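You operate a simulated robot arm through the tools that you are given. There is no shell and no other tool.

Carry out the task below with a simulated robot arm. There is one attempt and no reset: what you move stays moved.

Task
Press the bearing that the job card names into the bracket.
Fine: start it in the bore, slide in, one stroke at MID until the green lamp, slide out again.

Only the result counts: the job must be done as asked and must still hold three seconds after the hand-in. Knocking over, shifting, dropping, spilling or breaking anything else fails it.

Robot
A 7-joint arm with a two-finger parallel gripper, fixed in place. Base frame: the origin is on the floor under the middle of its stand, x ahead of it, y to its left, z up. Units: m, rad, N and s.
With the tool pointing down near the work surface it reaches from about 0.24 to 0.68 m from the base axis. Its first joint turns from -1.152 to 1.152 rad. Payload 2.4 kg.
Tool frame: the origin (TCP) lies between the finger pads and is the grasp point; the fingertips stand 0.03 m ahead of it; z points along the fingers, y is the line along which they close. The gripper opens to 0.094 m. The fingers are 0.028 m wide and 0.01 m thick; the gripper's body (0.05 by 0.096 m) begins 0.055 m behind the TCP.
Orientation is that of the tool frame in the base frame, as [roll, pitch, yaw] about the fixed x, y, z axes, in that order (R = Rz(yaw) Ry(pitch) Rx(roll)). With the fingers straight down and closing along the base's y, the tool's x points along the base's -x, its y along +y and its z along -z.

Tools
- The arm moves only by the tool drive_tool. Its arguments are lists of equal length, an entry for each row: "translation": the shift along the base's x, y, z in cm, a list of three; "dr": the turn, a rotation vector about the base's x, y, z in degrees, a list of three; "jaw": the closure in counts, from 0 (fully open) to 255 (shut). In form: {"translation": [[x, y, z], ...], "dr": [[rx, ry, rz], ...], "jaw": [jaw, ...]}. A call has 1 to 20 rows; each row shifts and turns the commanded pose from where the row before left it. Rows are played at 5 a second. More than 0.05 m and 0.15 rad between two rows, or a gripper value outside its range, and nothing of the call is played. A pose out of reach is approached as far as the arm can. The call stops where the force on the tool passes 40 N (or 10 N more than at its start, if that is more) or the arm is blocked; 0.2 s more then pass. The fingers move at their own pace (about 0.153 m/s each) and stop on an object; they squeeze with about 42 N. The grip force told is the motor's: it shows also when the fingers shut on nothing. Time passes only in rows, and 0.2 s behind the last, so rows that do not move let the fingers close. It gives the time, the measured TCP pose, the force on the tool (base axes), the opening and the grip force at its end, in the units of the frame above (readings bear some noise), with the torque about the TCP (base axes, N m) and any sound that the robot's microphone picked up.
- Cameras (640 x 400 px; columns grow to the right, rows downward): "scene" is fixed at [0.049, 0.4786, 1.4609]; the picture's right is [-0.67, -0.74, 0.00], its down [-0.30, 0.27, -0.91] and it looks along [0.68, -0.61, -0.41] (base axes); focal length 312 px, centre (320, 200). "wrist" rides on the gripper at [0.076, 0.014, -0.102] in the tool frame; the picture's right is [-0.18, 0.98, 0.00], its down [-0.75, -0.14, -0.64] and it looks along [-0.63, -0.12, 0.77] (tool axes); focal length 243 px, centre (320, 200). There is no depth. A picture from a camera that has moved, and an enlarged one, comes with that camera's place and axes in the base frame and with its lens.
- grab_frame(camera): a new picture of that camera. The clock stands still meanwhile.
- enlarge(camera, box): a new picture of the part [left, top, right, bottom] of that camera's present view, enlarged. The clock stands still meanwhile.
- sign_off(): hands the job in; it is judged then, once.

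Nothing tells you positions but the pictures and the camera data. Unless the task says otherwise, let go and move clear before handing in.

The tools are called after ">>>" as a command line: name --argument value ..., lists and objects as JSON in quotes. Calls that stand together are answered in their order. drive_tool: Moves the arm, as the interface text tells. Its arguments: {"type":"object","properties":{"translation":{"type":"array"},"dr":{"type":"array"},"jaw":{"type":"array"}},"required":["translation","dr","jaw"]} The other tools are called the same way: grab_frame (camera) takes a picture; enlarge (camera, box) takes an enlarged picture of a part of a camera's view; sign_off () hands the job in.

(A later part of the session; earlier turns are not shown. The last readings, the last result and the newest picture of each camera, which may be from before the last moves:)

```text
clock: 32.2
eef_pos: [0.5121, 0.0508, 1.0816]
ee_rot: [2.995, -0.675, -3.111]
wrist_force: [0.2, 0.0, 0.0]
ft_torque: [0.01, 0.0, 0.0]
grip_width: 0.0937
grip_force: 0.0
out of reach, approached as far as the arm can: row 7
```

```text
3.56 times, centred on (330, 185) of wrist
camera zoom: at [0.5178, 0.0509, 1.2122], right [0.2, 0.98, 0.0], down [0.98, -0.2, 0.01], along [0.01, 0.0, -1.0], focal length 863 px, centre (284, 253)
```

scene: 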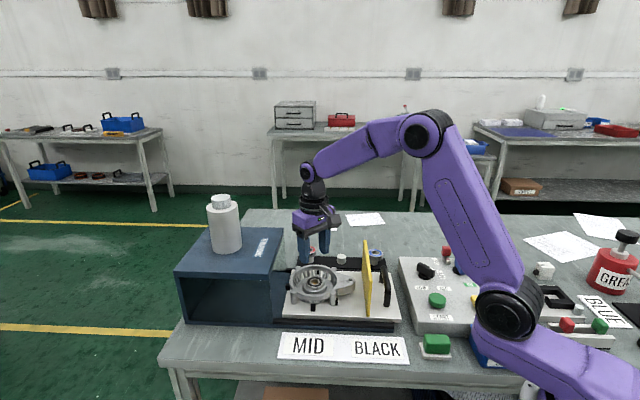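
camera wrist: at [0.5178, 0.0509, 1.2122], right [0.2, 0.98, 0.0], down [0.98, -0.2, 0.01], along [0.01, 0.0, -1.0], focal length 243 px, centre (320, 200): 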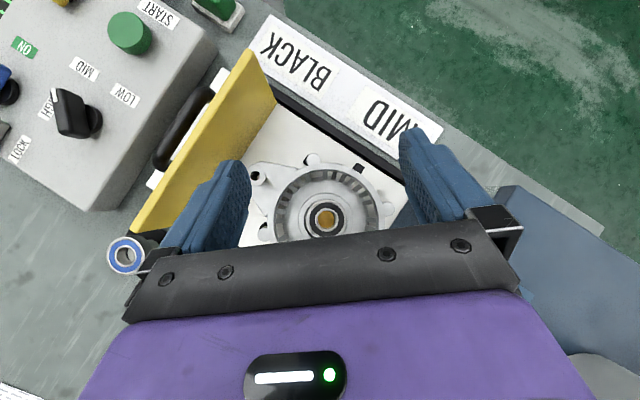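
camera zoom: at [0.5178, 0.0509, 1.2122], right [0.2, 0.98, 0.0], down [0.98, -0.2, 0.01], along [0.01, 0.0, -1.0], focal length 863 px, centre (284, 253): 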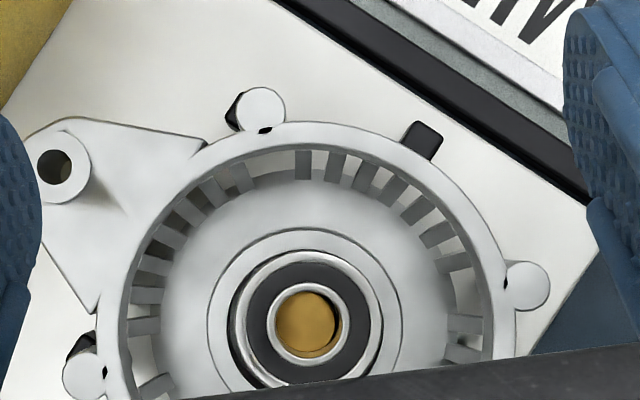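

Seen from above, the bearing is about 1.7 mm off-centre in a bore with 2 mm radial clearance. I'll return the tool to vertical above the bore axis, then re-grip the bearing's rim lightly and slide it to the centre.

>>> drive_tool --translation '[[0, 0, 0], [0, 0, 0], [0, 0, 0], [0, 0, 0], [0, 0, 0], [0, 0, 0]]' --dr '[[-1.57, -7.76, 0], [-1.57, -7.76, 0], [-1.57, -7.76, 0], [-1.57, -7.76, 0], [-1.57, -7.76, 0], [0, 0, 0]]' --jaw '[103, 103, 103, 103, 103, 103]'

>>> enlarge --camera "wrist" --box '[270, 45, 370, 125]'

```text
clock: 33.6
eef_pos: [0.5137, 0.0533, 1.0824]
ee_rot: [-3.141, 0.002, 3.122]
wrist_force: [0.1, 0.2, -0.7]
ft_torque: [0.01, 0.05, -0.01]
grip_width: 0.0558
grip_force: 0.2
```

```text
5.00 times, centred on (320, 85) of wrist
camera zoom: at [0.4363, 0.0674, 1.1866], right [0.2, 0.98, 0.0], down [0.75, -0.15, 0.64], along [0.63, -0.13, -0.77], focal length 1213 px, centre (320, 775)
```

zoom: 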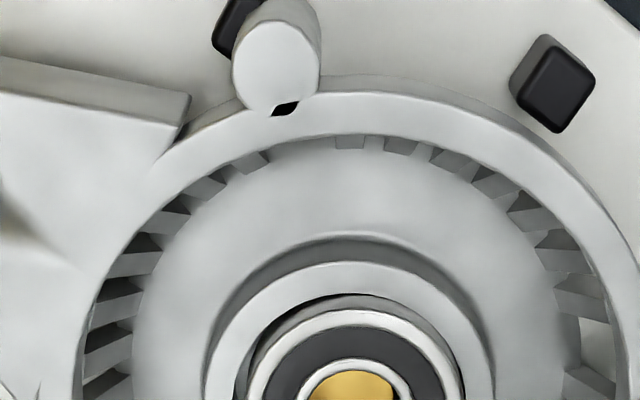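

The arm clipped the commanded pose at the tilt, so I'm about 34 mm short in x now. I'll move back over the bore and re-verify against the earlier reference view (boss at columns 146–489, near edge at row 80).

>>> drive_tool --translation '[[1.7, -0.05, 0], [1.67, -0.05, 0], [0, 0, -2.42], [0, 0, 0], [0, 0, 0]]' --dr '[[0, 0, 0], [0, 0, 0], [0, 0, 0], [0, 0, 0], [0, 0, 0]]' --jaw '[103, 103, 103, 103, 103]'

>>> enlarge --camera "wrist" --box '[270, 50, 370, 130]'

```text
clock: 34.8
eef_pos: [0.5465, 0.0499, 1.0579]
ee_rot: [3.141, 0.001, 3.121]
wrist_force: [0.0, 0.0, -0.1]
ft_torque: [-0.01, 0.0, 0.01]
grip_width: 0.0559
grip_force: 0.0
```

```text
5.00 times, centred on (320, 90) of wrist
camera zoom: at [0.4689, 0.0668, 1.1626], right [0.2, 0.98, 0.0], down [0.75, -0.16, 0.64], along [0.63, -0.13, -0.77], focal length 1213 px, centre (320, 750)
```

zoom: 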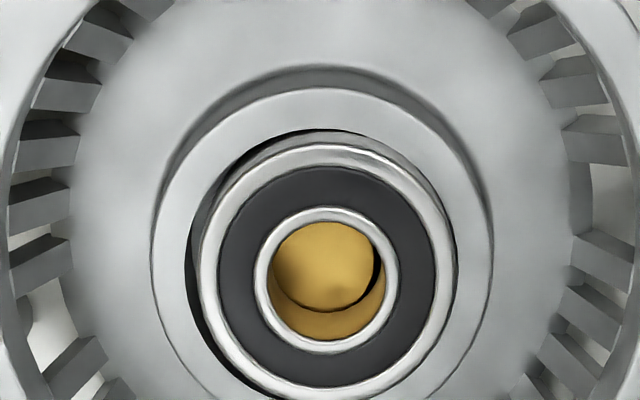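

I'm about 1.6 mm short in x and 0.7 mm in y compared with the reference. I'll correct that and descend with the jaws at 56 mm until the tips are just above the boss top, straddling the bearing's rim.

>>> drive_tool --translation '[[0.16, 0.07, -1.0], [0, 0, -3.0], [0, 0, -3.0], [0, 0, -1.5], [0, 0, -0.6], [0, 0, 0]]' --dr '[[0, 0, 0], [0, 0, 0], [0, 0, 0], [0, 0, 0], [0, 0, 0], [0, 0, 0]]' --jaw '[103, 103, 103, 103, 103, 103]'

>>> enlarge --camera "wrist" --box '[260, 95, 380, 190]'

>>> enlarge --camera "scene" --box '[300, 260, 341, 292]'

```text
clock: 36.2
eef_pos: [0.5476, 0.0506, 0.9663]
ee_rot: [-3.14, 0.0, 3.123]
wrist_force: [-0.4, -0.6, -1.1]
ft_torque: [0.07, -0.03, -0.02]
grip_width: 0.0557
grip_force: 0.0
```

```text
4.21 times, centred on (320, 142) of wrist
camera zoom: at [0.4716, 0.067, 1.0705], right [0.2, 0.98, 0.0], down [0.75, -0.16, 0.64], along [0.63, -0.13, -0.77], focal length 1022 px, centre (320, 442)
```

zoom: 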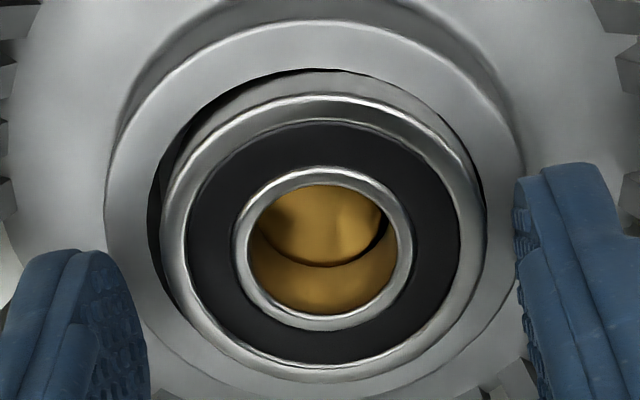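

```text
12.50 times, centred on (320, 276) of scene
camera zoom: at [0.049, 0.4786, 1.4609], right [-0.67, -0.74, 0.0], down [-0.3, 0.27, -0.91], along [0.68, -0.61, -0.41], focal length 3901 px, centre (314, -750)
```

zoom: 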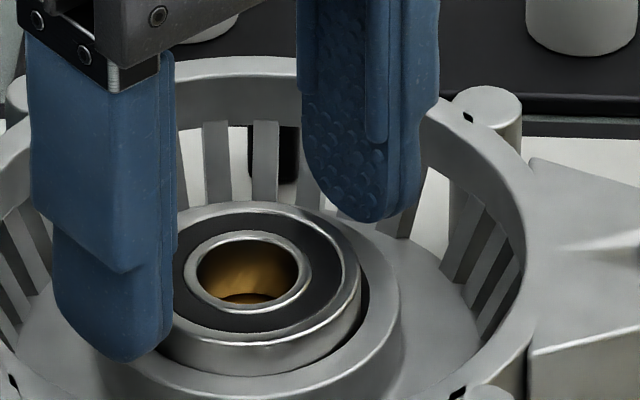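

The tips are clear all round. I'll go down the last 3 mm, to just above the boss top, then close gently to centre and grip the rim.

>>> drive_tool --translation '[[0, 0, -0.2], [0, 0, -0.1], [0, 0, 0], [0, 0, 0], [0, 0, 0], [0, 0, 0]]' --dr '[[0, 0, 0], [0, 0, 0], [0, 0, 0], [0, 0, 0], [0, 0, 0], [0, 0, 0]]' --jaw '[103, 103, 112, 122, 132, 140]'

>>> enlarge --camera "wrist" --box '[260, 95, 380, 190]'

>>> enlarge --camera "scene" --box '[300, 260, 341, 292]'

```text
clock: 37.6
eef_pos: [0.5488, 0.052, 0.9641]
ee_rot: [-3.14, 0.001, 3.122]
wrist_force: [0.4, 0.5, -0.7]
ft_torque: [-0.02, -0.05, -0.04]
grip_width: 0.0457
grip_force: 41.8
```

```text
4.21 times, centred on (320, 142) of wrist
camera zoom: at [0.472, 0.0676, 1.068], right [0.2, 0.98, 0.0], down [0.75, -0.16, 0.64], along [0.63, -0.13, -0.77], focal length 1022 px, centre (320, 442)
```

zoom: 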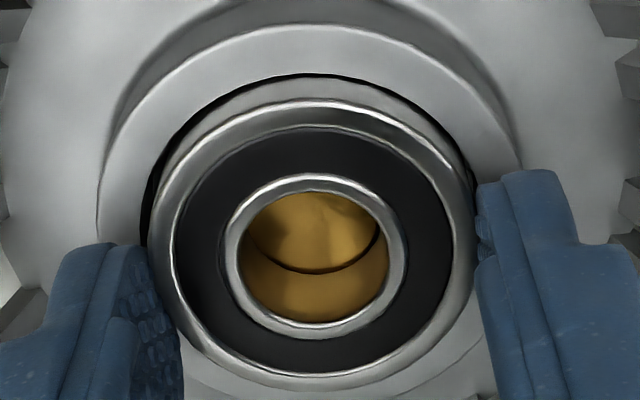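

```text
12.50 times, centred on (320, 276) of scene
camera zoom: at [0.049, 0.4786, 1.4609], right [-0.67, -0.74, 0.0], down [-0.3, 0.27, -0.91], along [0.68, -0.61, -0.41], focal length 3901 px, centre (314, -750)
```

zoom: 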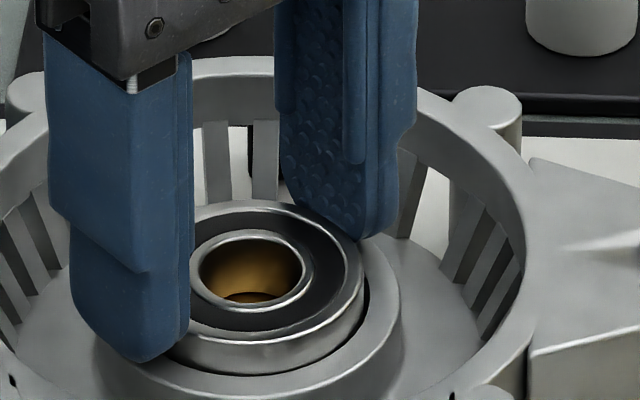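

The jaws hold the rim. The bearing still sits about 1 mm to the right and 1.4 mm nearer than the bore centre, so I'll slide it by (+1.0, -1.1) mm and check.

>>> drive_tool --translation '[[0.05, -0.06, 0.05], [0.05, -0.06, 0], [0, 0, 0], [0, 0, 0]]' --dr '[[0, 0, 0], [0, 0, 0], [0, 0, 0], [0, 0, 0]]' --jaw '[140, 140, 140, 140]'

>>> enlarge --camera "wrist" --box '[260, 95, 380, 190]'

>>> enlarge --camera "scene" --box '[300, 260, 341, 292]'

```text
clock: 38.6
eef_pos: [0.5492, 0.0498, 0.9646]
ee_rot: [3.141, -0.001, 3.123]
wrist_force: [0.7, 0.5, -0.6]
ft_torque: [0.0, 0.0, 0.0]
grip_width: 0.0455
grip_force: 41.9
```

```text
4.21 times, centred on (320, 142) of wrist
camera zoom: at [0.4726, 0.0658, 1.0685], right [0.2, 0.98, 0.0], down [0.75, -0.16, 0.64], along [0.63, -0.13, -0.77], focal length 1022 px, centre (320, 442)
```

zoom: 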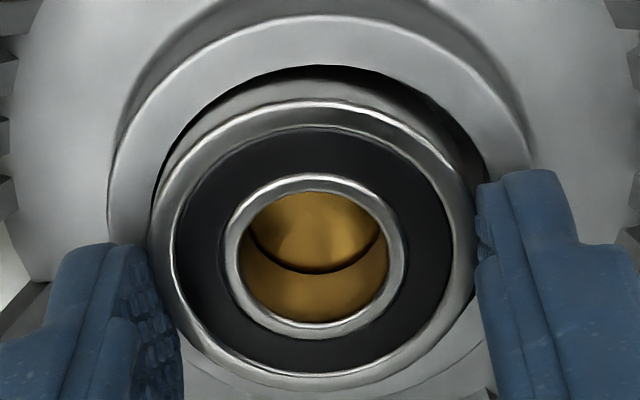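

```text
12.50 times, centred on (320, 276) of scene
camera zoom: at [0.049, 0.4786, 1.4609], right [-0.67, -0.74, 0.0], down [-0.3, 0.27, -0.91], along [0.68, -0.61, -0.41], focal length 3901 px, centre (314, -750)
```

zoom: 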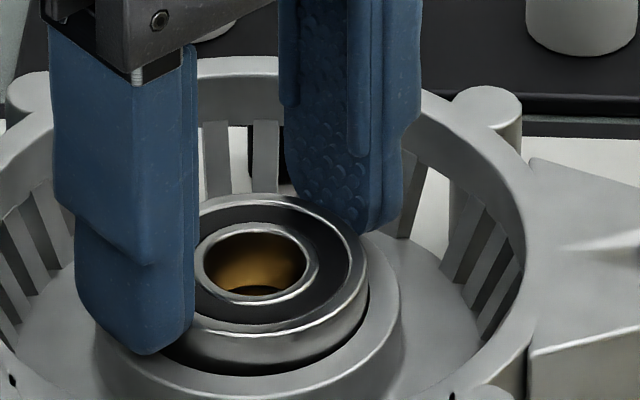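

I'll zoom in from the scene camera to double-check the gap on the press-side and handle-side of the bearing.

>>> enlarge --camera "scene" --box '[312, 268, 336, 288]'

>>> enlarge --camera "wrist" --box '[275, 105, 365, 185]'

```text
16.00 times, centred on (324, 278) of scene
camera zoom: at [0.049, 0.4786, 1.4609], right [-0.67, -0.74, 0.0], down [-0.3, 0.27, -0.91], along [0.68, -0.61, -0.41], focal length 4993 px, centre (256, -1048)
```

zoom: 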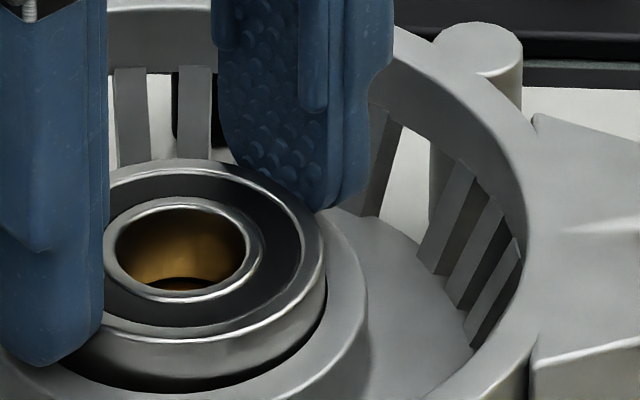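

```text
5.00 times, centred on (320, 145) of wrist
camera zoom: at [0.4726, 0.0658, 1.0685], right [0.2, 0.98, 0.0], down [0.75, -0.16, 0.64], along [0.63, -0.13, -0.77], focal length 1213 px, centre (320, 475)
```

zoom: 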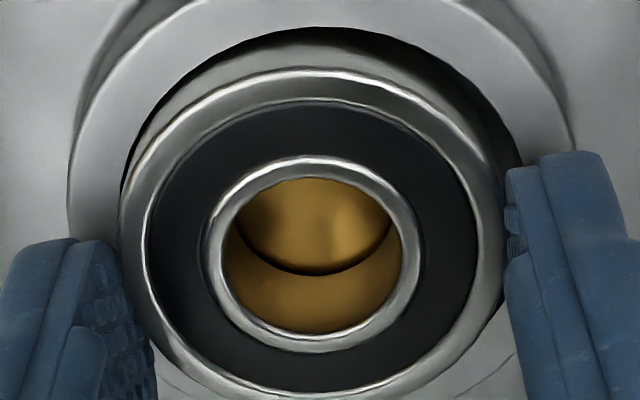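

The bearing is now about 1.2 mm left of the bore centre, so my slide overshot in that direction. I'll nudge it back by 1.1 mm and re-measure.

>>> drive_tool --translation '[[0.02, 0.05, 0], [0.01, 0.06, 0], [0, 0, 0], [0, 0, 0]]' --dr '[[0, 0, 0], [0, 0, 0], [0, 0, 0], [0, 0, 0]]' --jaw '[140, 140, 140, 140]'

>>> enlarge --camera "wrist" --box '[275, 105, 365, 185]'

>>> enlarge --camera "scene" --box '[312, 268, 336, 288]'

```text
clock: 39.6
eef_pos: [0.5494, 0.0517, 0.9645]
ee_rot: [-3.141, 0.001, 3.124]
wrist_force: [-1.2, 0.4, -0.6]
ft_torque: [0.01, -0.01, 0.0]
grip_width: 0.0452
grip_force: 42.0
```

```text
5.00 times, centred on (320, 145) of wrist
camera zoom: at [0.4728, 0.0671, 1.0686], right [0.2, 0.98, 0.0], down [0.75, -0.16, 0.64], along [0.63, -0.13, -0.77], focal length 1213 px, centre (320, 475)
```

zoom: 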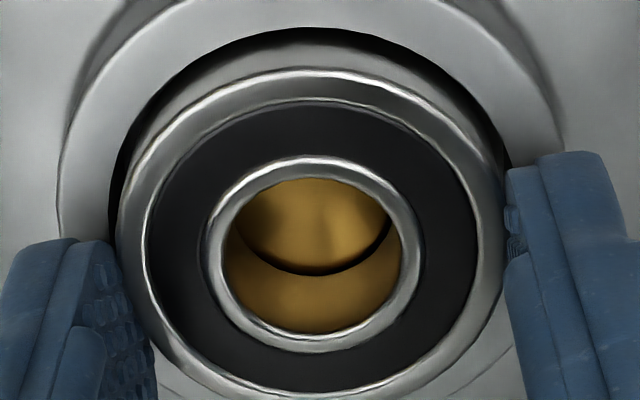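

```text
16.00 times, centred on (324, 278) of scene
camera zoom: at [0.049, 0.4786, 1.4609], right [-0.67, -0.74, 0.0], down [-0.3, 0.27, -0.91], along [0.68, -0.61, -0.41], focal length 4993 px, centre (256, -1048)
```

zoom: 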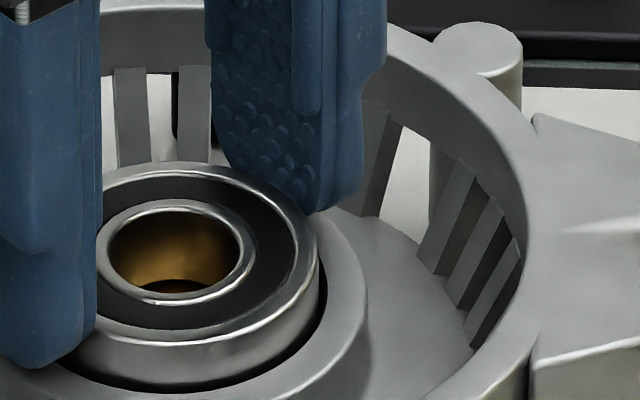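

Now it's concentric to within about half a millimetre in both views. I'll set it down, release and rise for a final look.

>>> drive_tool --translation '[[0, 0, -0.05], [0, 0, 0], [0, 0, 0], [0, 0, 0], [0, 0, 0.5], [0, 0, 2.0], [0, 0, 3.0], [0, 0, 3.5], [0, 0, 0]]' --dr '[[0, 0, 0], [0, 0, 0], [0, 0, 0], [0, 0, 0], [0, 0, 0], [0, 0, 0], [0, 0, 0], [0, 0, 0], [0, 0, 0]]' --jaw '[140, 128, 110, 103, 103, 103, 103, 103, 103]'

>>> enlarge --camera "wrist" --box '[270, 50, 370, 130]'

>>> enlarge --camera "scene" --box '[285, 255, 355, 305]'

```text
clock: 41.6
eef_pos: [0.549, 0.0527, 1.054]
ee_rot: [3.141, 0.0, 3.124]
wrist_force: [0.4, 0.2, -0.7]
ft_torque: [-0.02, 0.01, 0.02]
grip_width: 0.0562
grip_force: 0.1
```

```text
5.00 times, centred on (320, 90) of wrist
camera zoom: at [0.4725, 0.0682, 1.158], right [0.2, 0.98, 0.0], down [0.75, -0.16, 0.64], along [0.63, -0.13, -0.77], focal length 1213 px, centre (320, 750)
```

zoom: 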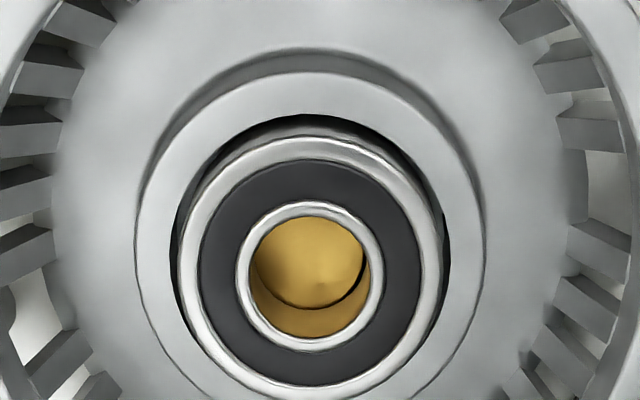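

```text
8.00 times, centred on (320, 280) of scene
camera zoom: at [0.049, 0.4786, 1.4609], right [-0.67, -0.74, 0.0], down [-0.3, 0.27, -0.91], along [0.68, -0.61, -0.41], focal length 2497 px, centre (320, -440)
```

zoom: 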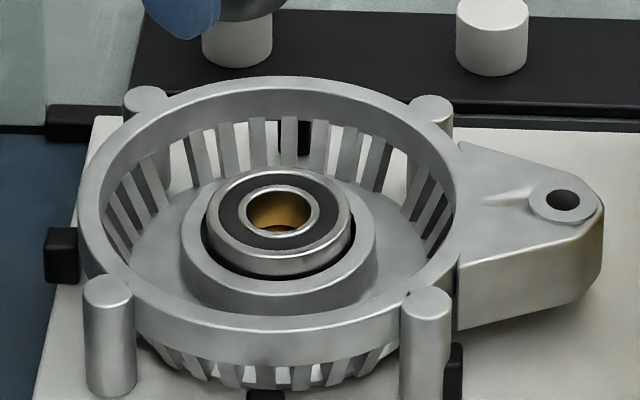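

The bearing is concentric and level in the bore. Next I'll press gently on its outer ring with the nearly closed fingertips, to make sure it's started and see whether the pin yields.

>>> drive_tool --translation '[[-0.25, -0.08, 0], [0, 0, -3.5], [0, 0, -3.5], [0, 0, -0.8], [0, 0, -0.2], [0, 0, -0.2], [0, 0, 0]]' --dr '[[0, 0, 0], [0, 0, 0], [0, 0, 0], [0, 0, 0], [0, 0, 0], [0, 0, 0], [0, 0, 0]]' --jaw '[174, 174, 174, 174, 174, 174, 174]'

>>> enlarge --camera "wrist" --box '[260, 95, 380, 190]'

>>> enlarge --camera "scene" --box '[300, 255, 345, 292]'

```text
clock: 43.2
eef_pos: [0.5464, 0.049, 0.9727]
ee_rot: [3.141, -0.001, 3.122]
wrist_force: [0.1, 0.3, -0.6]
ft_torque: [-0.01, 0.01, -0.01]
grip_width: 0.0297
grip_force: 0.0
```

```text
4.21 times, centred on (320, 142) of wrist
camera zoom: at [0.4702, 0.066, 1.0761], right [0.2, 0.98, 0.0], down [0.75, -0.16, 0.64], along [0.63, -0.13, -0.77], focal length 1022 px, centre (320, 442)
```

zoom: 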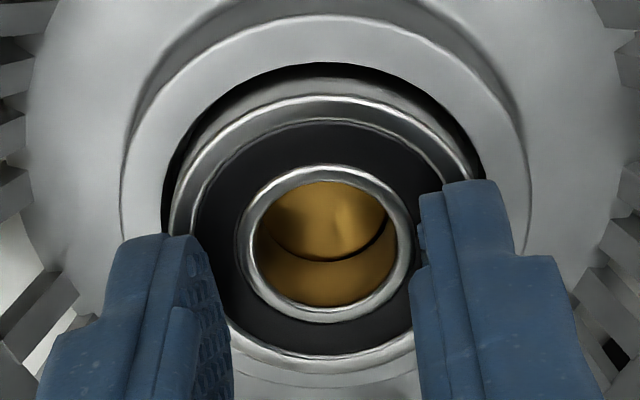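

```text
10.81 times, centred on (322, 274) of scene
camera zoom: at [0.049, 0.4786, 1.4609], right [-0.67, -0.74, 0.0], down [-0.3, 0.27, -0.91], along [0.68, -0.61, -0.41], focal length 3374 px, centre (293, -595)
```

zoom: 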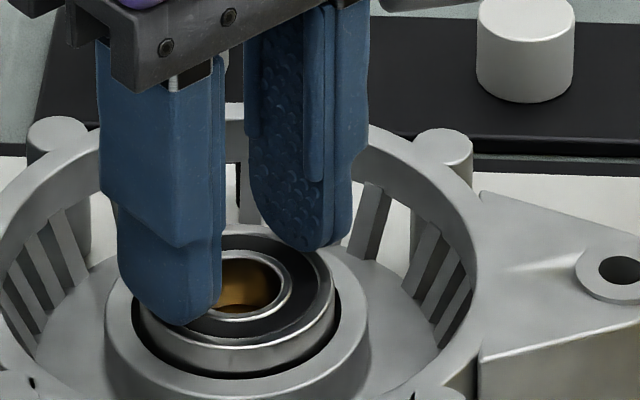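

Not in contact yet. I'll go on down in 1.5 mm steps.

>>> drive_tool --translation '[[0, 0, -0.15], [0, 0, -0.15], [0, 0, -0.15], [0, 0, -0.15], [0, 0, -0.1], [0, 0, 0]]' --dr '[[0, 0, 0], [0, 0, 0], [0, 0, 0], [0, 0, 0], [0, 0, 0], [0, 0, 0]]' --jaw '[174, 174, 174, 174, 174, 174]'

>>> enlarge --camera "scene" --box '[300, 255, 345, 292]'

```text
clock: 44.3
eef_pos: [0.5506, 0.0517, 0.9697]
ee_rot: [3.14, 0.009, 3.123]
wrist_force: [-2.3, -0.8, 5.6]
ft_torque: [-0.02, 0.13, 0.0]
grip_width: 0.0301
grip_force: 0.0
stopped in row 5: the force on the tool passed its limit at 41 N (the readings are from after the stop); the commanded pose is now the measured one
```

```text
10.81 times, centred on (322, 274) of scene
camera zoom: at [0.0489, 0.4786, 1.461], right [-0.67, -0.74, 0.0], down [-0.3, 0.27, -0.91], along [0.68, -0.61, -0.41], focal length 3374 px, centre (293, -595)
```

zoom: 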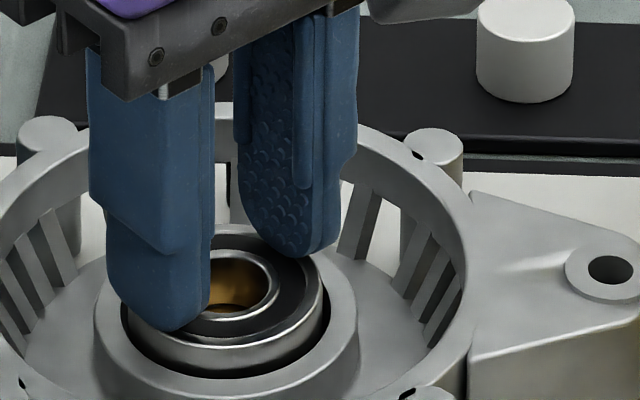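

The bearing is firmly supported (41 N without sinking), and the push nudged the slide a few millimetres toward the press, so the slide runs freely. I'll rise and check that the bearing is still centred.

>>> drive_tool --translation '[[0, 0, 0.3], [0, 0, 1.0], [0, 0, 3.0], [0, 0, 4.0], [0, 0, 0]]' --dr '[[0, 0, 0], [0, 0, 0], [0, 0, 0], [0, 0, 0], [0, 0, 0]]' --jaw '[174, 174, 174, 174, 174]'

>>> enlarge --camera "wrist" --box '[270, 50, 370, 130]'

>>> enlarge --camera "scene" --box '[285, 255, 355, 305]'

>>> enlarge --camera "scene" --box '[260, 230, 420, 330]'

```text
clock: 45.5
eef_pos: [0.5489, 0.0518, 1.0534]
ee_rot: [3.14, 0.008, 3.125]
wrist_force: [-0.2, -1.1, -0.2]
ft_torque: [-0.02, 0.01, 0.01]
grip_width: 0.03
grip_force: 0.1
```

```text
5.00 times, centred on (320, 90) of wrist
camera zoom: at [0.4706, 0.0674, 1.1563], right [0.2, 0.98, 0.0], down [0.75, -0.16, 0.65], along [0.63, -0.13, -0.76], focal length 1213 px, centre (320, 750)
```

zoom: 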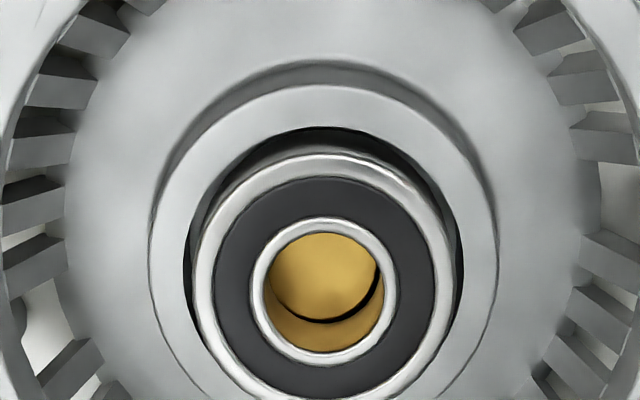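

```text
8.00 times, centred on (320, 280) of scene
camera zoom: at [0.049, 0.4786, 1.4609], right [-0.67, -0.74, 0.0], down [-0.3, 0.27, -0.91], along [0.68, -0.61, -0.41], focal length 2497 px, centre (320, -440)
```

zoom: 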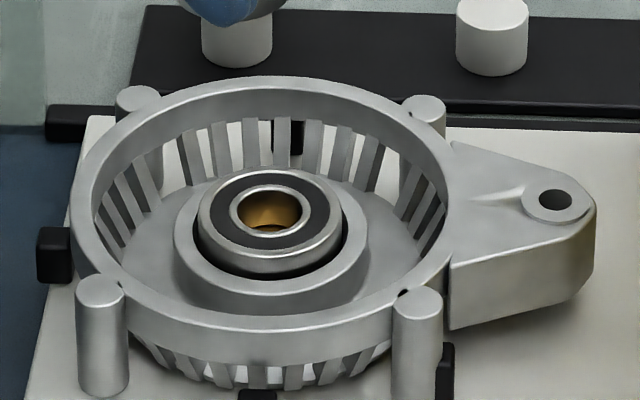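

```text
4.00 times, centred on (340, 280) of scene
camera zoom: at [0.049, 0.4786, 1.4609], right [-0.67, -0.74, 0.0], down [-0.3, 0.27, -0.91], along [0.68, -0.61, -0.41], focal length 1248 px, centre (240, -120)
```

zoom: 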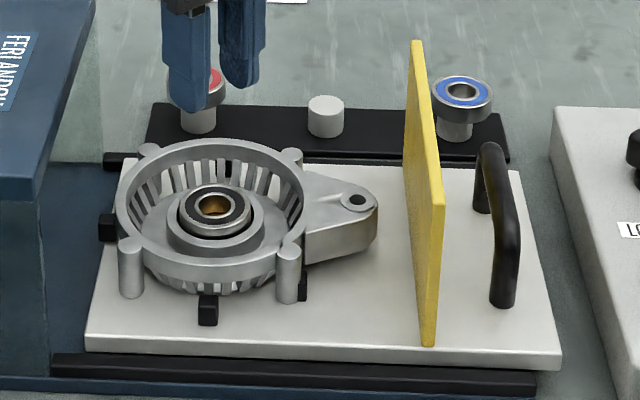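

The whole slide moved about 3 mm with the bracket on it; that's its normal travel. I'll zoom in once more to confirm the bearing isn't tilted.

>>> enlarge --camera "scene" --box '[300, 268, 335, 296]'

>>> enlarge --camera "wrist" --box '[290, 65, 355, 130]'

```text
14.29 times, centred on (318, 282) of scene
camera zoom: at [0.049, 0.4786, 1.4609], right [-0.67, -0.74, 0.0], down [-0.3, 0.27, -0.91], along [0.68, -0.61, -0.41], focal length 4458 px, centre (356, -971)
```

zoom: 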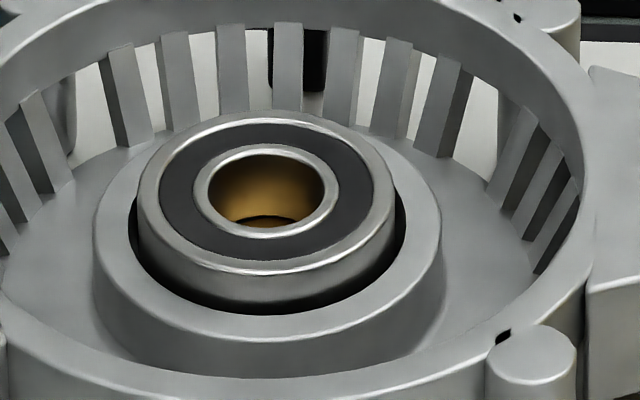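

```text
6.15 times, centred on (322, 98) of wrist
camera zoom: at [0.4706, 0.0674, 1.1563], right [0.2, 0.98, 0.0], down [0.75, -0.16, 0.65], along [0.63, -0.13, -0.76], focal length 1493 px, centre (305, 831)
```

zoom: 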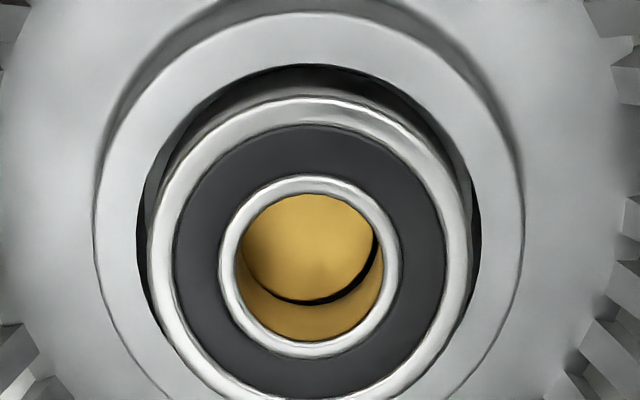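

The bearing is level and concentric to about 0.5 mm. Next comes the slide: I'll move over to above the handle (about (0.41, -0.07, 0.96)), with the jaws turned to close along the slide direction.

>>> drive_tool --translation '[[0, 0, 4.5], [-2.3, -1.98, 0], [-2.3, -1.98, 0], [-2.3, -1.98, 0], [-2.3, -1.98, 0], [-2.3, -1.98, 0], [-2.3, -1.98, 0], [0, 0, 0]]' --dr '[[0, 0.46, 0], [0, 0, -7.38], [0, 0, -7.38], [0, 0, -7.38], [0, 0, -7.38], [0, 0, -7.38], [0, 0, -7.38], [0, 0, 0]]' --jaw '[120, 120, 120, 120, 120, 120, 120, 120]'

>>> grab_frame --camera "wrist"

>>> enlarge --camera "wrist" --box '[230, 40, 430, 190]'

>>> grab_frame --camera "scene"

```text
clock: 47.3
eef_pos: [0.4112, -0.0662, 1.0966]
ee_rot: [3.141, 0.0, 2.349]
wrist_force: [-0.2, 0.7, 1.0]
ft_torque: [-0.03, 0.02, -0.01]
grip_width: 0.0498
grip_force: 0.0
```

```text
taken
camera wrist: at [0.3666, -0.0017, 1.2009], right [0.83, 0.56, 0.0], down [0.43, -0.64, 0.64], along [0.36, -0.53, -0.77], focal length 243 px, centre (320, 200)
```

wrist: 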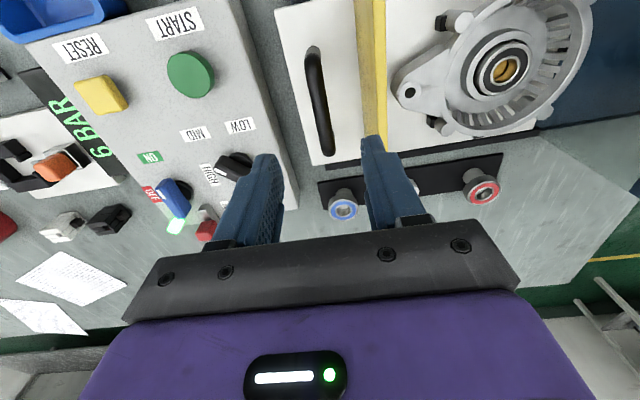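

```text
2.67 times, centred on (330, 115) of wrist
camera zoom: at [0.3666, -0.0017, 1.2009], right [0.83, 0.56, 0.0], down [0.43, -0.64, 0.64], along [0.36, -0.53, -0.77], focal length 647 px, centre (293, 427)
```

zoom: 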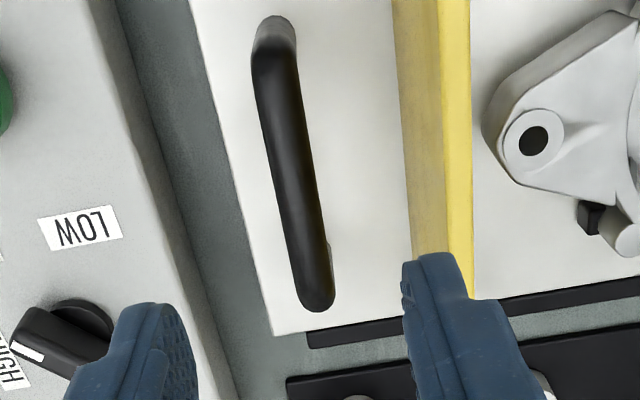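

```text
taken
```

scene: 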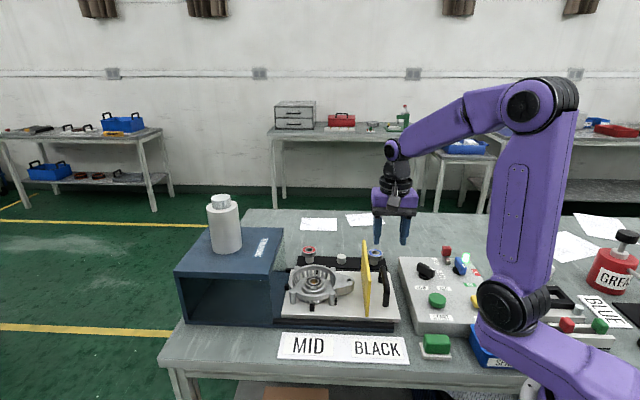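

The tool axis is right over the middle of the handle bar, and the jaws are square to it (slide direction 44.6°). I'll lean the hand 25° back, away from the guard and press, then come in along the fingers around the bar.

>>> drive_tool --translation '[[-0.54, -0.54, 0], [-0.54, -0.54, 0], [-0.54, -0.54, -1.5], [-0.55, -0.52, -2.0], [0, 0, -4.0], [0, 0, 0]]' --dr '[[4.39, -4.45, 0], [4.39, -4.45, 0], [4.39, -4.45, 0], [4.39, -4.45, 0], [0, 0, 0], [0, 0, 0]]' --jaw '[168, 168, 168, 168, 168, 168]'

>>> grab_frame --camera "wrist"

>>> enlarge --camera "scene" --box '[340, 210, 460, 330]'

```text
clock: 48.7
eef_pos: [0.3878, -0.0889, 1.0225]
ee_rot: [2.705, 0.0, 2.351]
wrist_force: [-0.6, -0.2, 0.3]
ft_torque: [-0.01, -0.01, -0.03]
grip_width: 0.0321
grip_force: 0.0
```

```text
taken
camera wrist: at [0.3118, -0.0559, 1.1222], right [0.76, 0.49, 0.42], down [0.25, -0.82, 0.52], along [0.6, -0.3, -0.74], focal length 243 px, centre (320, 200)
```

wrist: 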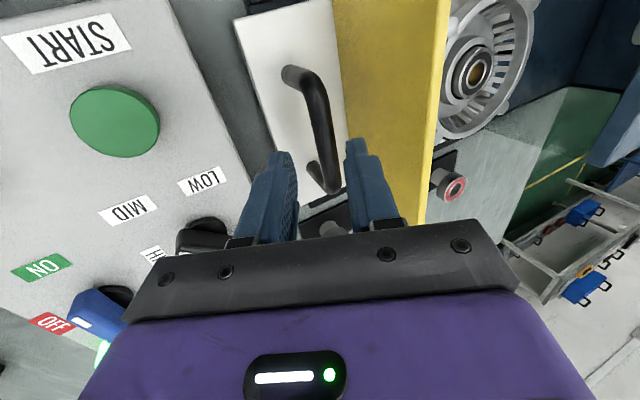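

```text
3.33 times, centred on (400, 270) of scene
camera zoom: at [0.049, 0.4786, 1.4609], right [-0.67, -0.74, 0.0], down [-0.3, 0.27, -0.91], along [0.68, -0.61, -0.41], focal length 1040 px, centre (53, -33)
```

zoom: 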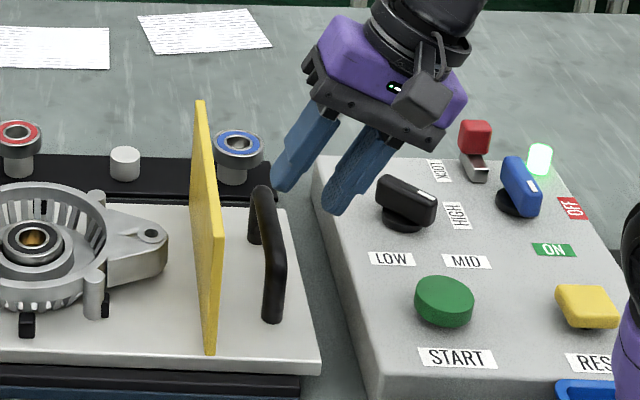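

The bar lies right between the fingertips along the approach line. I'll advance 6 cm along the finger direction so the bar goes between the pads.

>>> drive_tool --translation '[[0.45, 0.445, -1.36], [0.45, 0.445, -1.36], [0.45, 0.445, -1.36], [0.45, 0.445, -1.36], [0, 0, 0]]' --dr '[[0, 0, 0], [0, 0, 0], [0, 0, 0], [0, 0, 0], [0, 0, 0]]' --jaw '[168, 168, 168, 168, 168]'

>>> enlarge --camera "wrist" --box '[240, 80, 400, 230]'

>>> enlarge --camera "scene" --box '[350, 220, 450, 320]'

```text
clock: 49.9
eef_pos: [0.4072, -0.0713, 0.9686]
ee_rot: [2.704, 0.001, 2.35]
wrist_force: [0.3, 0.7, 0.3]
ft_torque: [0.01, 0.02, -0.02]
grip_width: 0.0323
grip_force: 0.0
```

```text
2.67 times, centred on (320, 155) of wrist
camera zoom: at [0.3315, -0.0371, 1.0675], right [0.76, 0.5, 0.42], down [0.25, -0.82, 0.52], along [0.6, -0.29, -0.74], focal length 647 px, centre (320, 320)
```

zoom: 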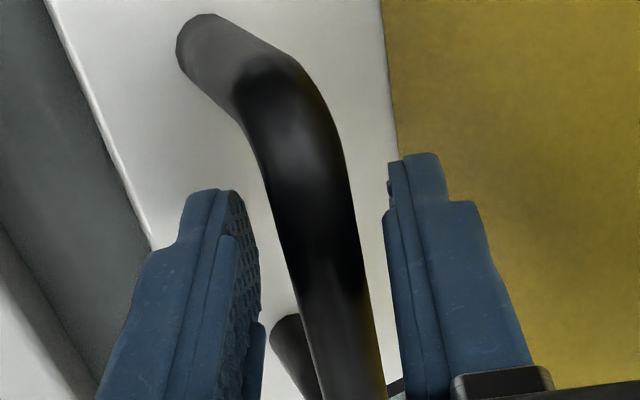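

```text
4.00 times, centred on (400, 270) of scene
camera zoom: at [0.049, 0.4786, 1.4609], right [-0.67, -0.74, 0.0], down [-0.3, 0.27, -0.91], along [0.68, -0.61, -0.41], focal length 1248 px, centre (0, -80)
```

zoom: 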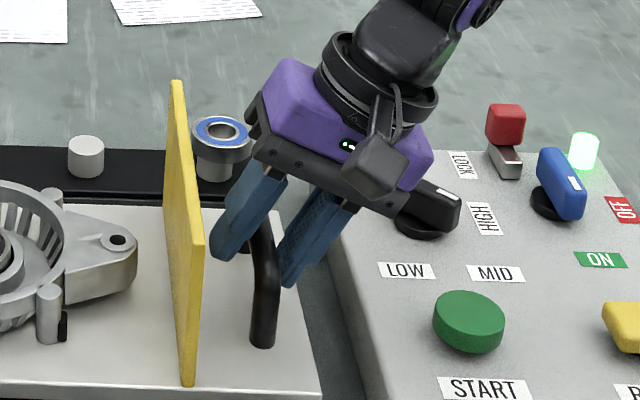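

The bar is between the pads with nothing touching. I'll close on it.

>>> drive_tool --translation '[[0, 0, 0], [0, 0, 0], [0, 0, 0], [0, 0, 0]]' --dr '[[0, 0, 0], [0, 0, 0], [0, 0, 0], [0, 0, 0]]' --jaw '[200, 230, 240, 240]'

>>> enlarge --camera "scene" --box '[350, 220, 450, 320]'

```text
clock: 50.9
eef_pos: [0.4081, -0.0692, 0.9672]
ee_rot: [2.703, 0.0, 2.353]
wrist_force: [-0.2, -0.1, 4.0]
ft_torque: [-0.33, -0.32, 1.04]
grip_width: 0.0157
grip_force: 44.7
```

```text
4.00 times, centred on (400, 270) of scene
camera zoom: at [0.0489, 0.4786, 1.4609], right [-0.67, -0.74, 0.0], down [-0.3, 0.27, -0.91], along [0.68, -0.61, -0.41], focal length 1248 px, centre (0, -80)
```

zoom: 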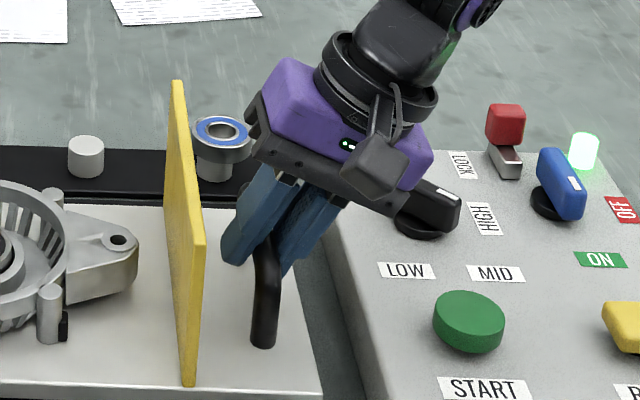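

The handle is gripped. I'll push the slide in gently along its axis, first about 4 cm to check it runs freely.

>>> drive_tool --translation '[[0.28, 0.28, 0], [0.5, 0.49, 0], [0.71, 0.7, 0], [0.71, 0.7, 0], [0.5, 0.49, 0], [0.2, 0.2, 0], [0, 0, 0]]' --dr '[[0, 0, 0], [0, 0, 0], [0, 0, 0], [0, 0, 0], [0, 0, 0], [0, 0, 0], [0, 0, 0]]' --jaw '[240, 240, 240, 240, 240, 240, 240]'

>>> grab_frame --camera "scene"

>>> enlarge --camera "scene" --box '[260, 230, 420, 330]'

```text
clock: 52.5
eef_pos: [0.4359, -0.0413, 0.9665]
ee_rot: [2.703, -0.001, 2.352]
wrist_force: [-3.4, 1.7, -8.5]
ft_torque: [-0.17, -0.1, 1.14]
grip_width: 0.0158
grip_force: 44.8
```

```text
taken
```

scene: 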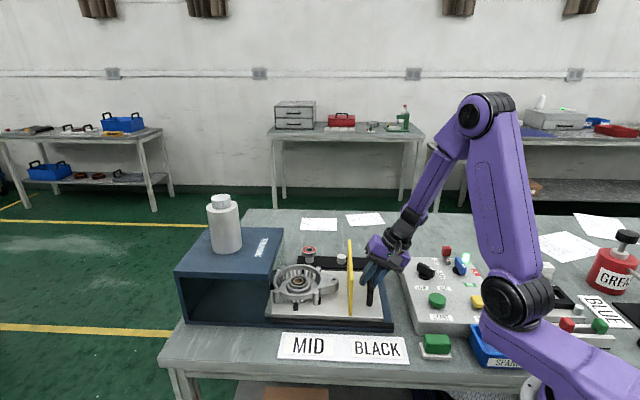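

```text
4.00 times, centred on (340, 280) of scene
camera zoom: at [0.049, 0.4787, 1.4609], right [-0.67, -0.74, 0.0], down [-0.3, 0.27, -0.91], along [0.68, -0.61, -0.41], focal length 1248 px, centre (240, -120)
```

zoom: 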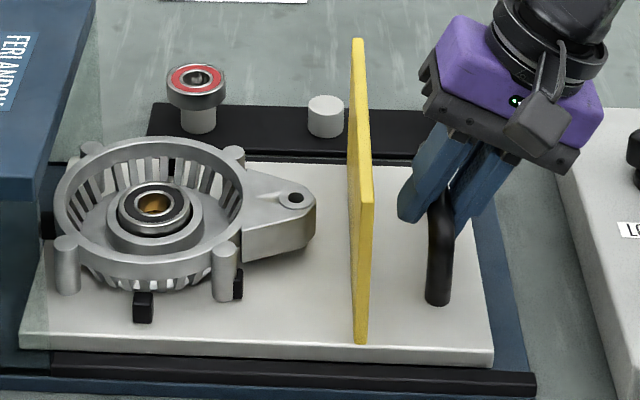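

The slide runs freely and the bearing stays put. I'll continue pushing.

>>> drive_tool --translation '[[0.36, 0.35, 0], [0.71, 0.7, 0], [0.71, 0.7, 0], [0.71, 0.7, 0], [0.71, 0.7, 0], [0.71, 0.7, 0], [0.71, 0.7, 0], [0.71, 0.7, 0], [0.71, 0.7, 0], [0.36, 0.35, 0], [0, 0, 0]]' --dr '[[0, 0, 0], [0, 0, 0], [0, 0, 0], [0, 0, 0], [0, 0, 0], [0, 0, 0], [0, 0, 0], [0, 0, 0], [0, 0, 0], [0, 0, 0], [0, 0, 0]]' --jaw '[240, 240, 240, 240, 240, 240, 240, 240, 240, 240, 240]'

>>> grab_frame --camera "scene"

>>> enlarge --camera "scene" --box '[170, 200, 400, 340]'

>>> grab_frame --camera "wrist"

```text
clock: 54.9
eef_pos: [0.5004, 0.0214, 0.9669]
ee_rot: [2.706, -0.001, 2.353]
wrist_force: [-6.6, 3.7, -17.3]
ft_torque: [0.01, 0.17, 1.31]
grip_width: 0.0157
grip_force: 44.9
```

```text
taken
```

scene: 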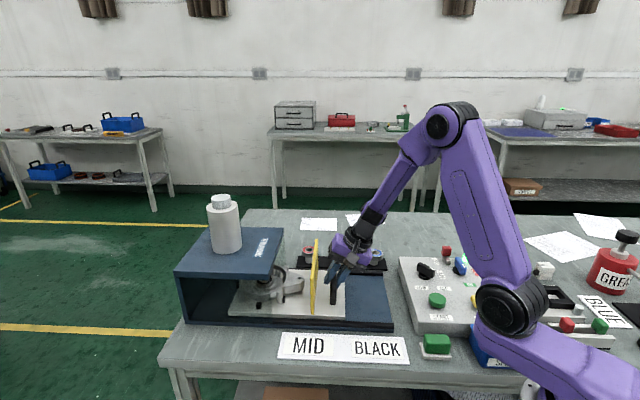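

```text
2.78 times, centred on (285, 270) of scene
camera zoom: at [0.0491, 0.4787, 1.4609], right [-0.67, -0.74, 0.0], down [-0.3, 0.27, -0.91], along [0.68, -0.61, -0.41], focal length 868 px, centre (417, 5)
```

zoom: 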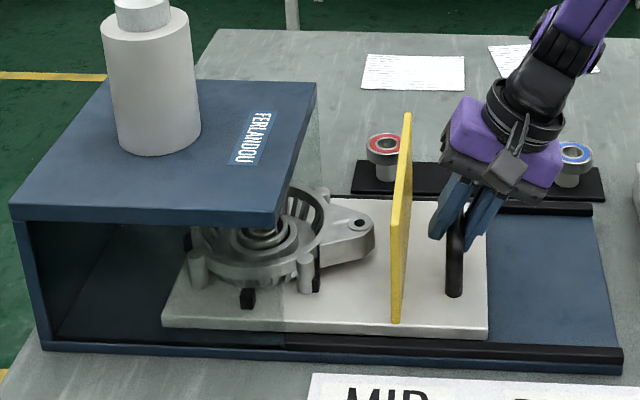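

```text
taken
camera wrist: at [0.4239, 0.0549, 1.068], right [0.76, 0.5, 0.42], down [0.25, -0.82, 0.52], along [0.6, -0.29, -0.75], focal length 243 px, centre (320, 200)
```

wrist: 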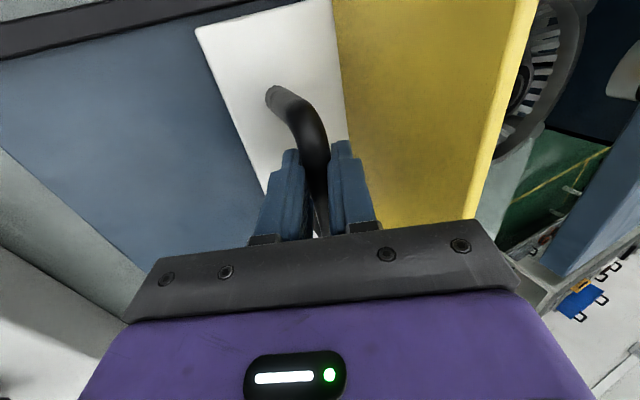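

About 9–10 cm remains until the guard meets the press front. I'll relieve the small vertical strain and continue.

>>> drive_tool --translation '[[0.3, 0.34, -0.08], [0.71, 0.7, 0], [0.71, 0.7, 0], [0.71, 0.7, 0], [0.71, 0.7, 0], [0.71, 0.7, 0], [0.71, 0.7, 0], [0.36, 0.35, 0], [0, 0, 0]]' --dr '[[0, 0, 0], [0, 0, 0], [0, 0, 0], [0, 0, 0], [0, 0, 0], [0, 0, 0], [0, 0, 0], [0, 0, 0], [0, 0, 0]]' --jaw '[240, 240, 240, 240, 240, 240, 240, 240, 240]'

>>> enlarge --camera "scene" --box '[170, 200, 400, 340]'

>>> grab_frame --camera "wrist"

```text
clock: 56.9
eef_pos: [0.5498, 0.0701, 0.967]
ee_rot: [2.701, -0.001, 2.354]
wrist_force: [-12.9, 13.5, 14.0]
ft_torque: [-0.52, -0.59, 0.7]
grip_width: 0.0156
grip_force: 45.0
```

```text
2.78 times, centred on (285, 270) of scene
camera zoom: at [0.0483, 0.479, 1.4608], right [-0.67, -0.74, 0.0], down [-0.3, 0.27, -0.91], along [0.68, -0.61, -0.41], focal length 868 px, centre (417, 5)
```

zoom: 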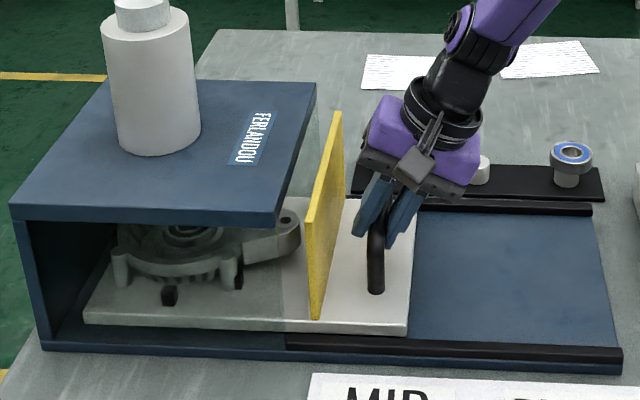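

```text
taken
camera wrist: at [0.4729, 0.1038, 1.0679], right [0.76, 0.5, 0.42], down [0.25, -0.82, 0.52], along [0.6, -0.29, -0.74], focal length 243 px, centre (320, 200)
```

wrist: 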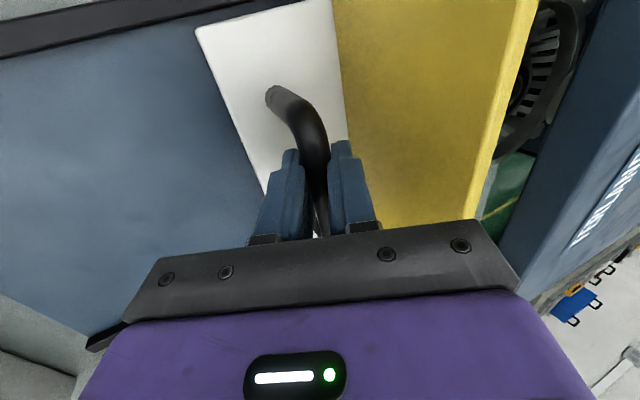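

About 25 mm to go. I'll relieve the side and vertical load with tiny offsets and creep in to the stop.

>>> drive_tool --translation '[[-0.04, 0.04, 0.03], [0.34, 0.37, 0], [0.35, 0.36, 0], [0.35, 0.36, 0], [0.35, 0.35, 0], [0, 0, 0]]' --dr '[[0, 0, 0], [0, 0, 0], [0, 0, 0], [0, 0, 0], [0, 0, 0], [0, 0, 0]]' --jaw '[240, 240, 240, 240, 240, 240]'

>>> enlarge --camera "scene" --box '[170, 200, 400, 340]'

```text
clock: 58.3
eef_pos: [0.5614, 0.0832, 0.9679]
ee_rot: [2.706, -0.003, 2.354]
wrist_force: [-28.9, 0.0, 21.7]
ft_torque: [-0.5, -0.34, 1.04]
grip_width: 0.0157
grip_force: 44.9
```

```text
2.78 times, centred on (285, 270) of scene
camera zoom: at [0.0478, 0.4786, 1.461], right [-0.67, -0.74, 0.0], down [-0.3, 0.27, -0.91], along [0.68, -0.61, -0.41], focal length 868 px, centre (417, 5)
```

zoom: 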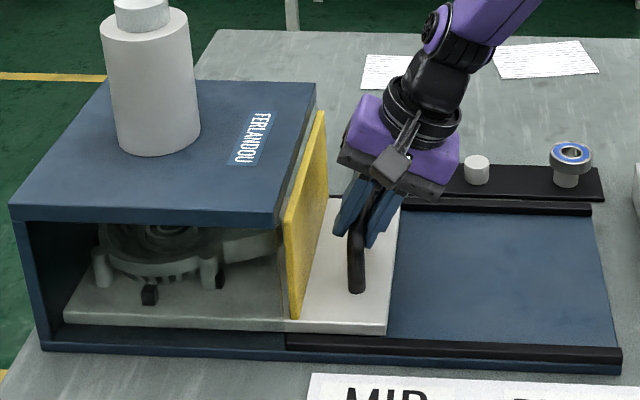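

The slide is nearly home and pushing back with about 20 N. I'll relax side loads and push a few millimetres more to confirm it's at the stop.

>>> drive_tool --translation '[[-0.04, 0.04, 0.05], [0.1, 0.12, 0], [0.12, 0.12, 0], [0.12, 0.12, 0], [0, 0, 0]]' --dr '[[0, 0, 0], [0, 0, 0], [0, 0, 0], [0, 0, 0], [0, 0, 0]]' --jaw '[240, 240, 240, 240, 240]'

>>> enlarge --camera "scene" --box '[170, 200, 400, 340]'

>>> enlarge --camera "scene" --box '[260, 230, 310, 330]'

```text
clock: 59.2
eef_pos: [0.5618, 0.0832, 0.9667]
ee_rot: [2.711, -0.004, 2.355]
wrist_force: [-13.2, -6.8, 12.9]
ft_torque: [-0.64, -0.44, 1.12]
grip_width: 0.0159
grip_force: 44.9
stopped in row 4: the force on the tool passed its limit at 47 N (the readings are from after the stop); the commanded pose is now the measured one
```

```text
2.78 times, centred on (285, 270) of scene
camera zoom: at [0.0484, 0.4784, 1.461], right [-0.67, -0.74, 0.0], down [-0.3, 0.27, -0.91], along [0.68, -0.61, -0.41], focal length 868 px, centre (417, 5)
```

zoom: 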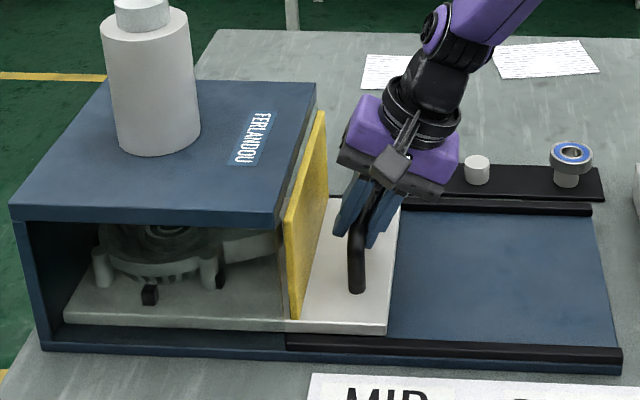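

```text
4.00 times, centred on (285, 280) of scene
camera zoom: at [0.0484, 0.4784, 1.461], right [-0.67, -0.74, 0.0], down [-0.3, 0.27, -0.91], along [0.68, -0.61, -0.41], focal length 1248 px, centre (460, -120)
```

zoom: 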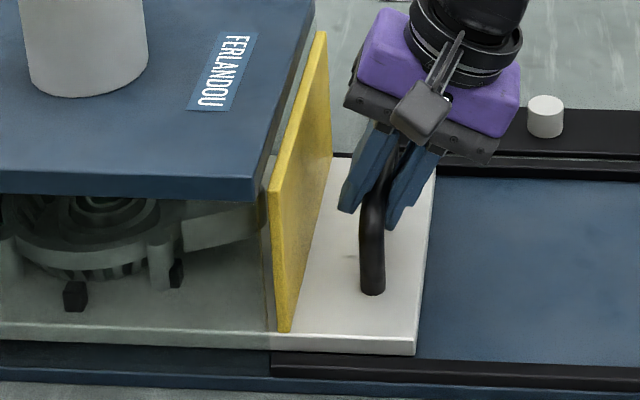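

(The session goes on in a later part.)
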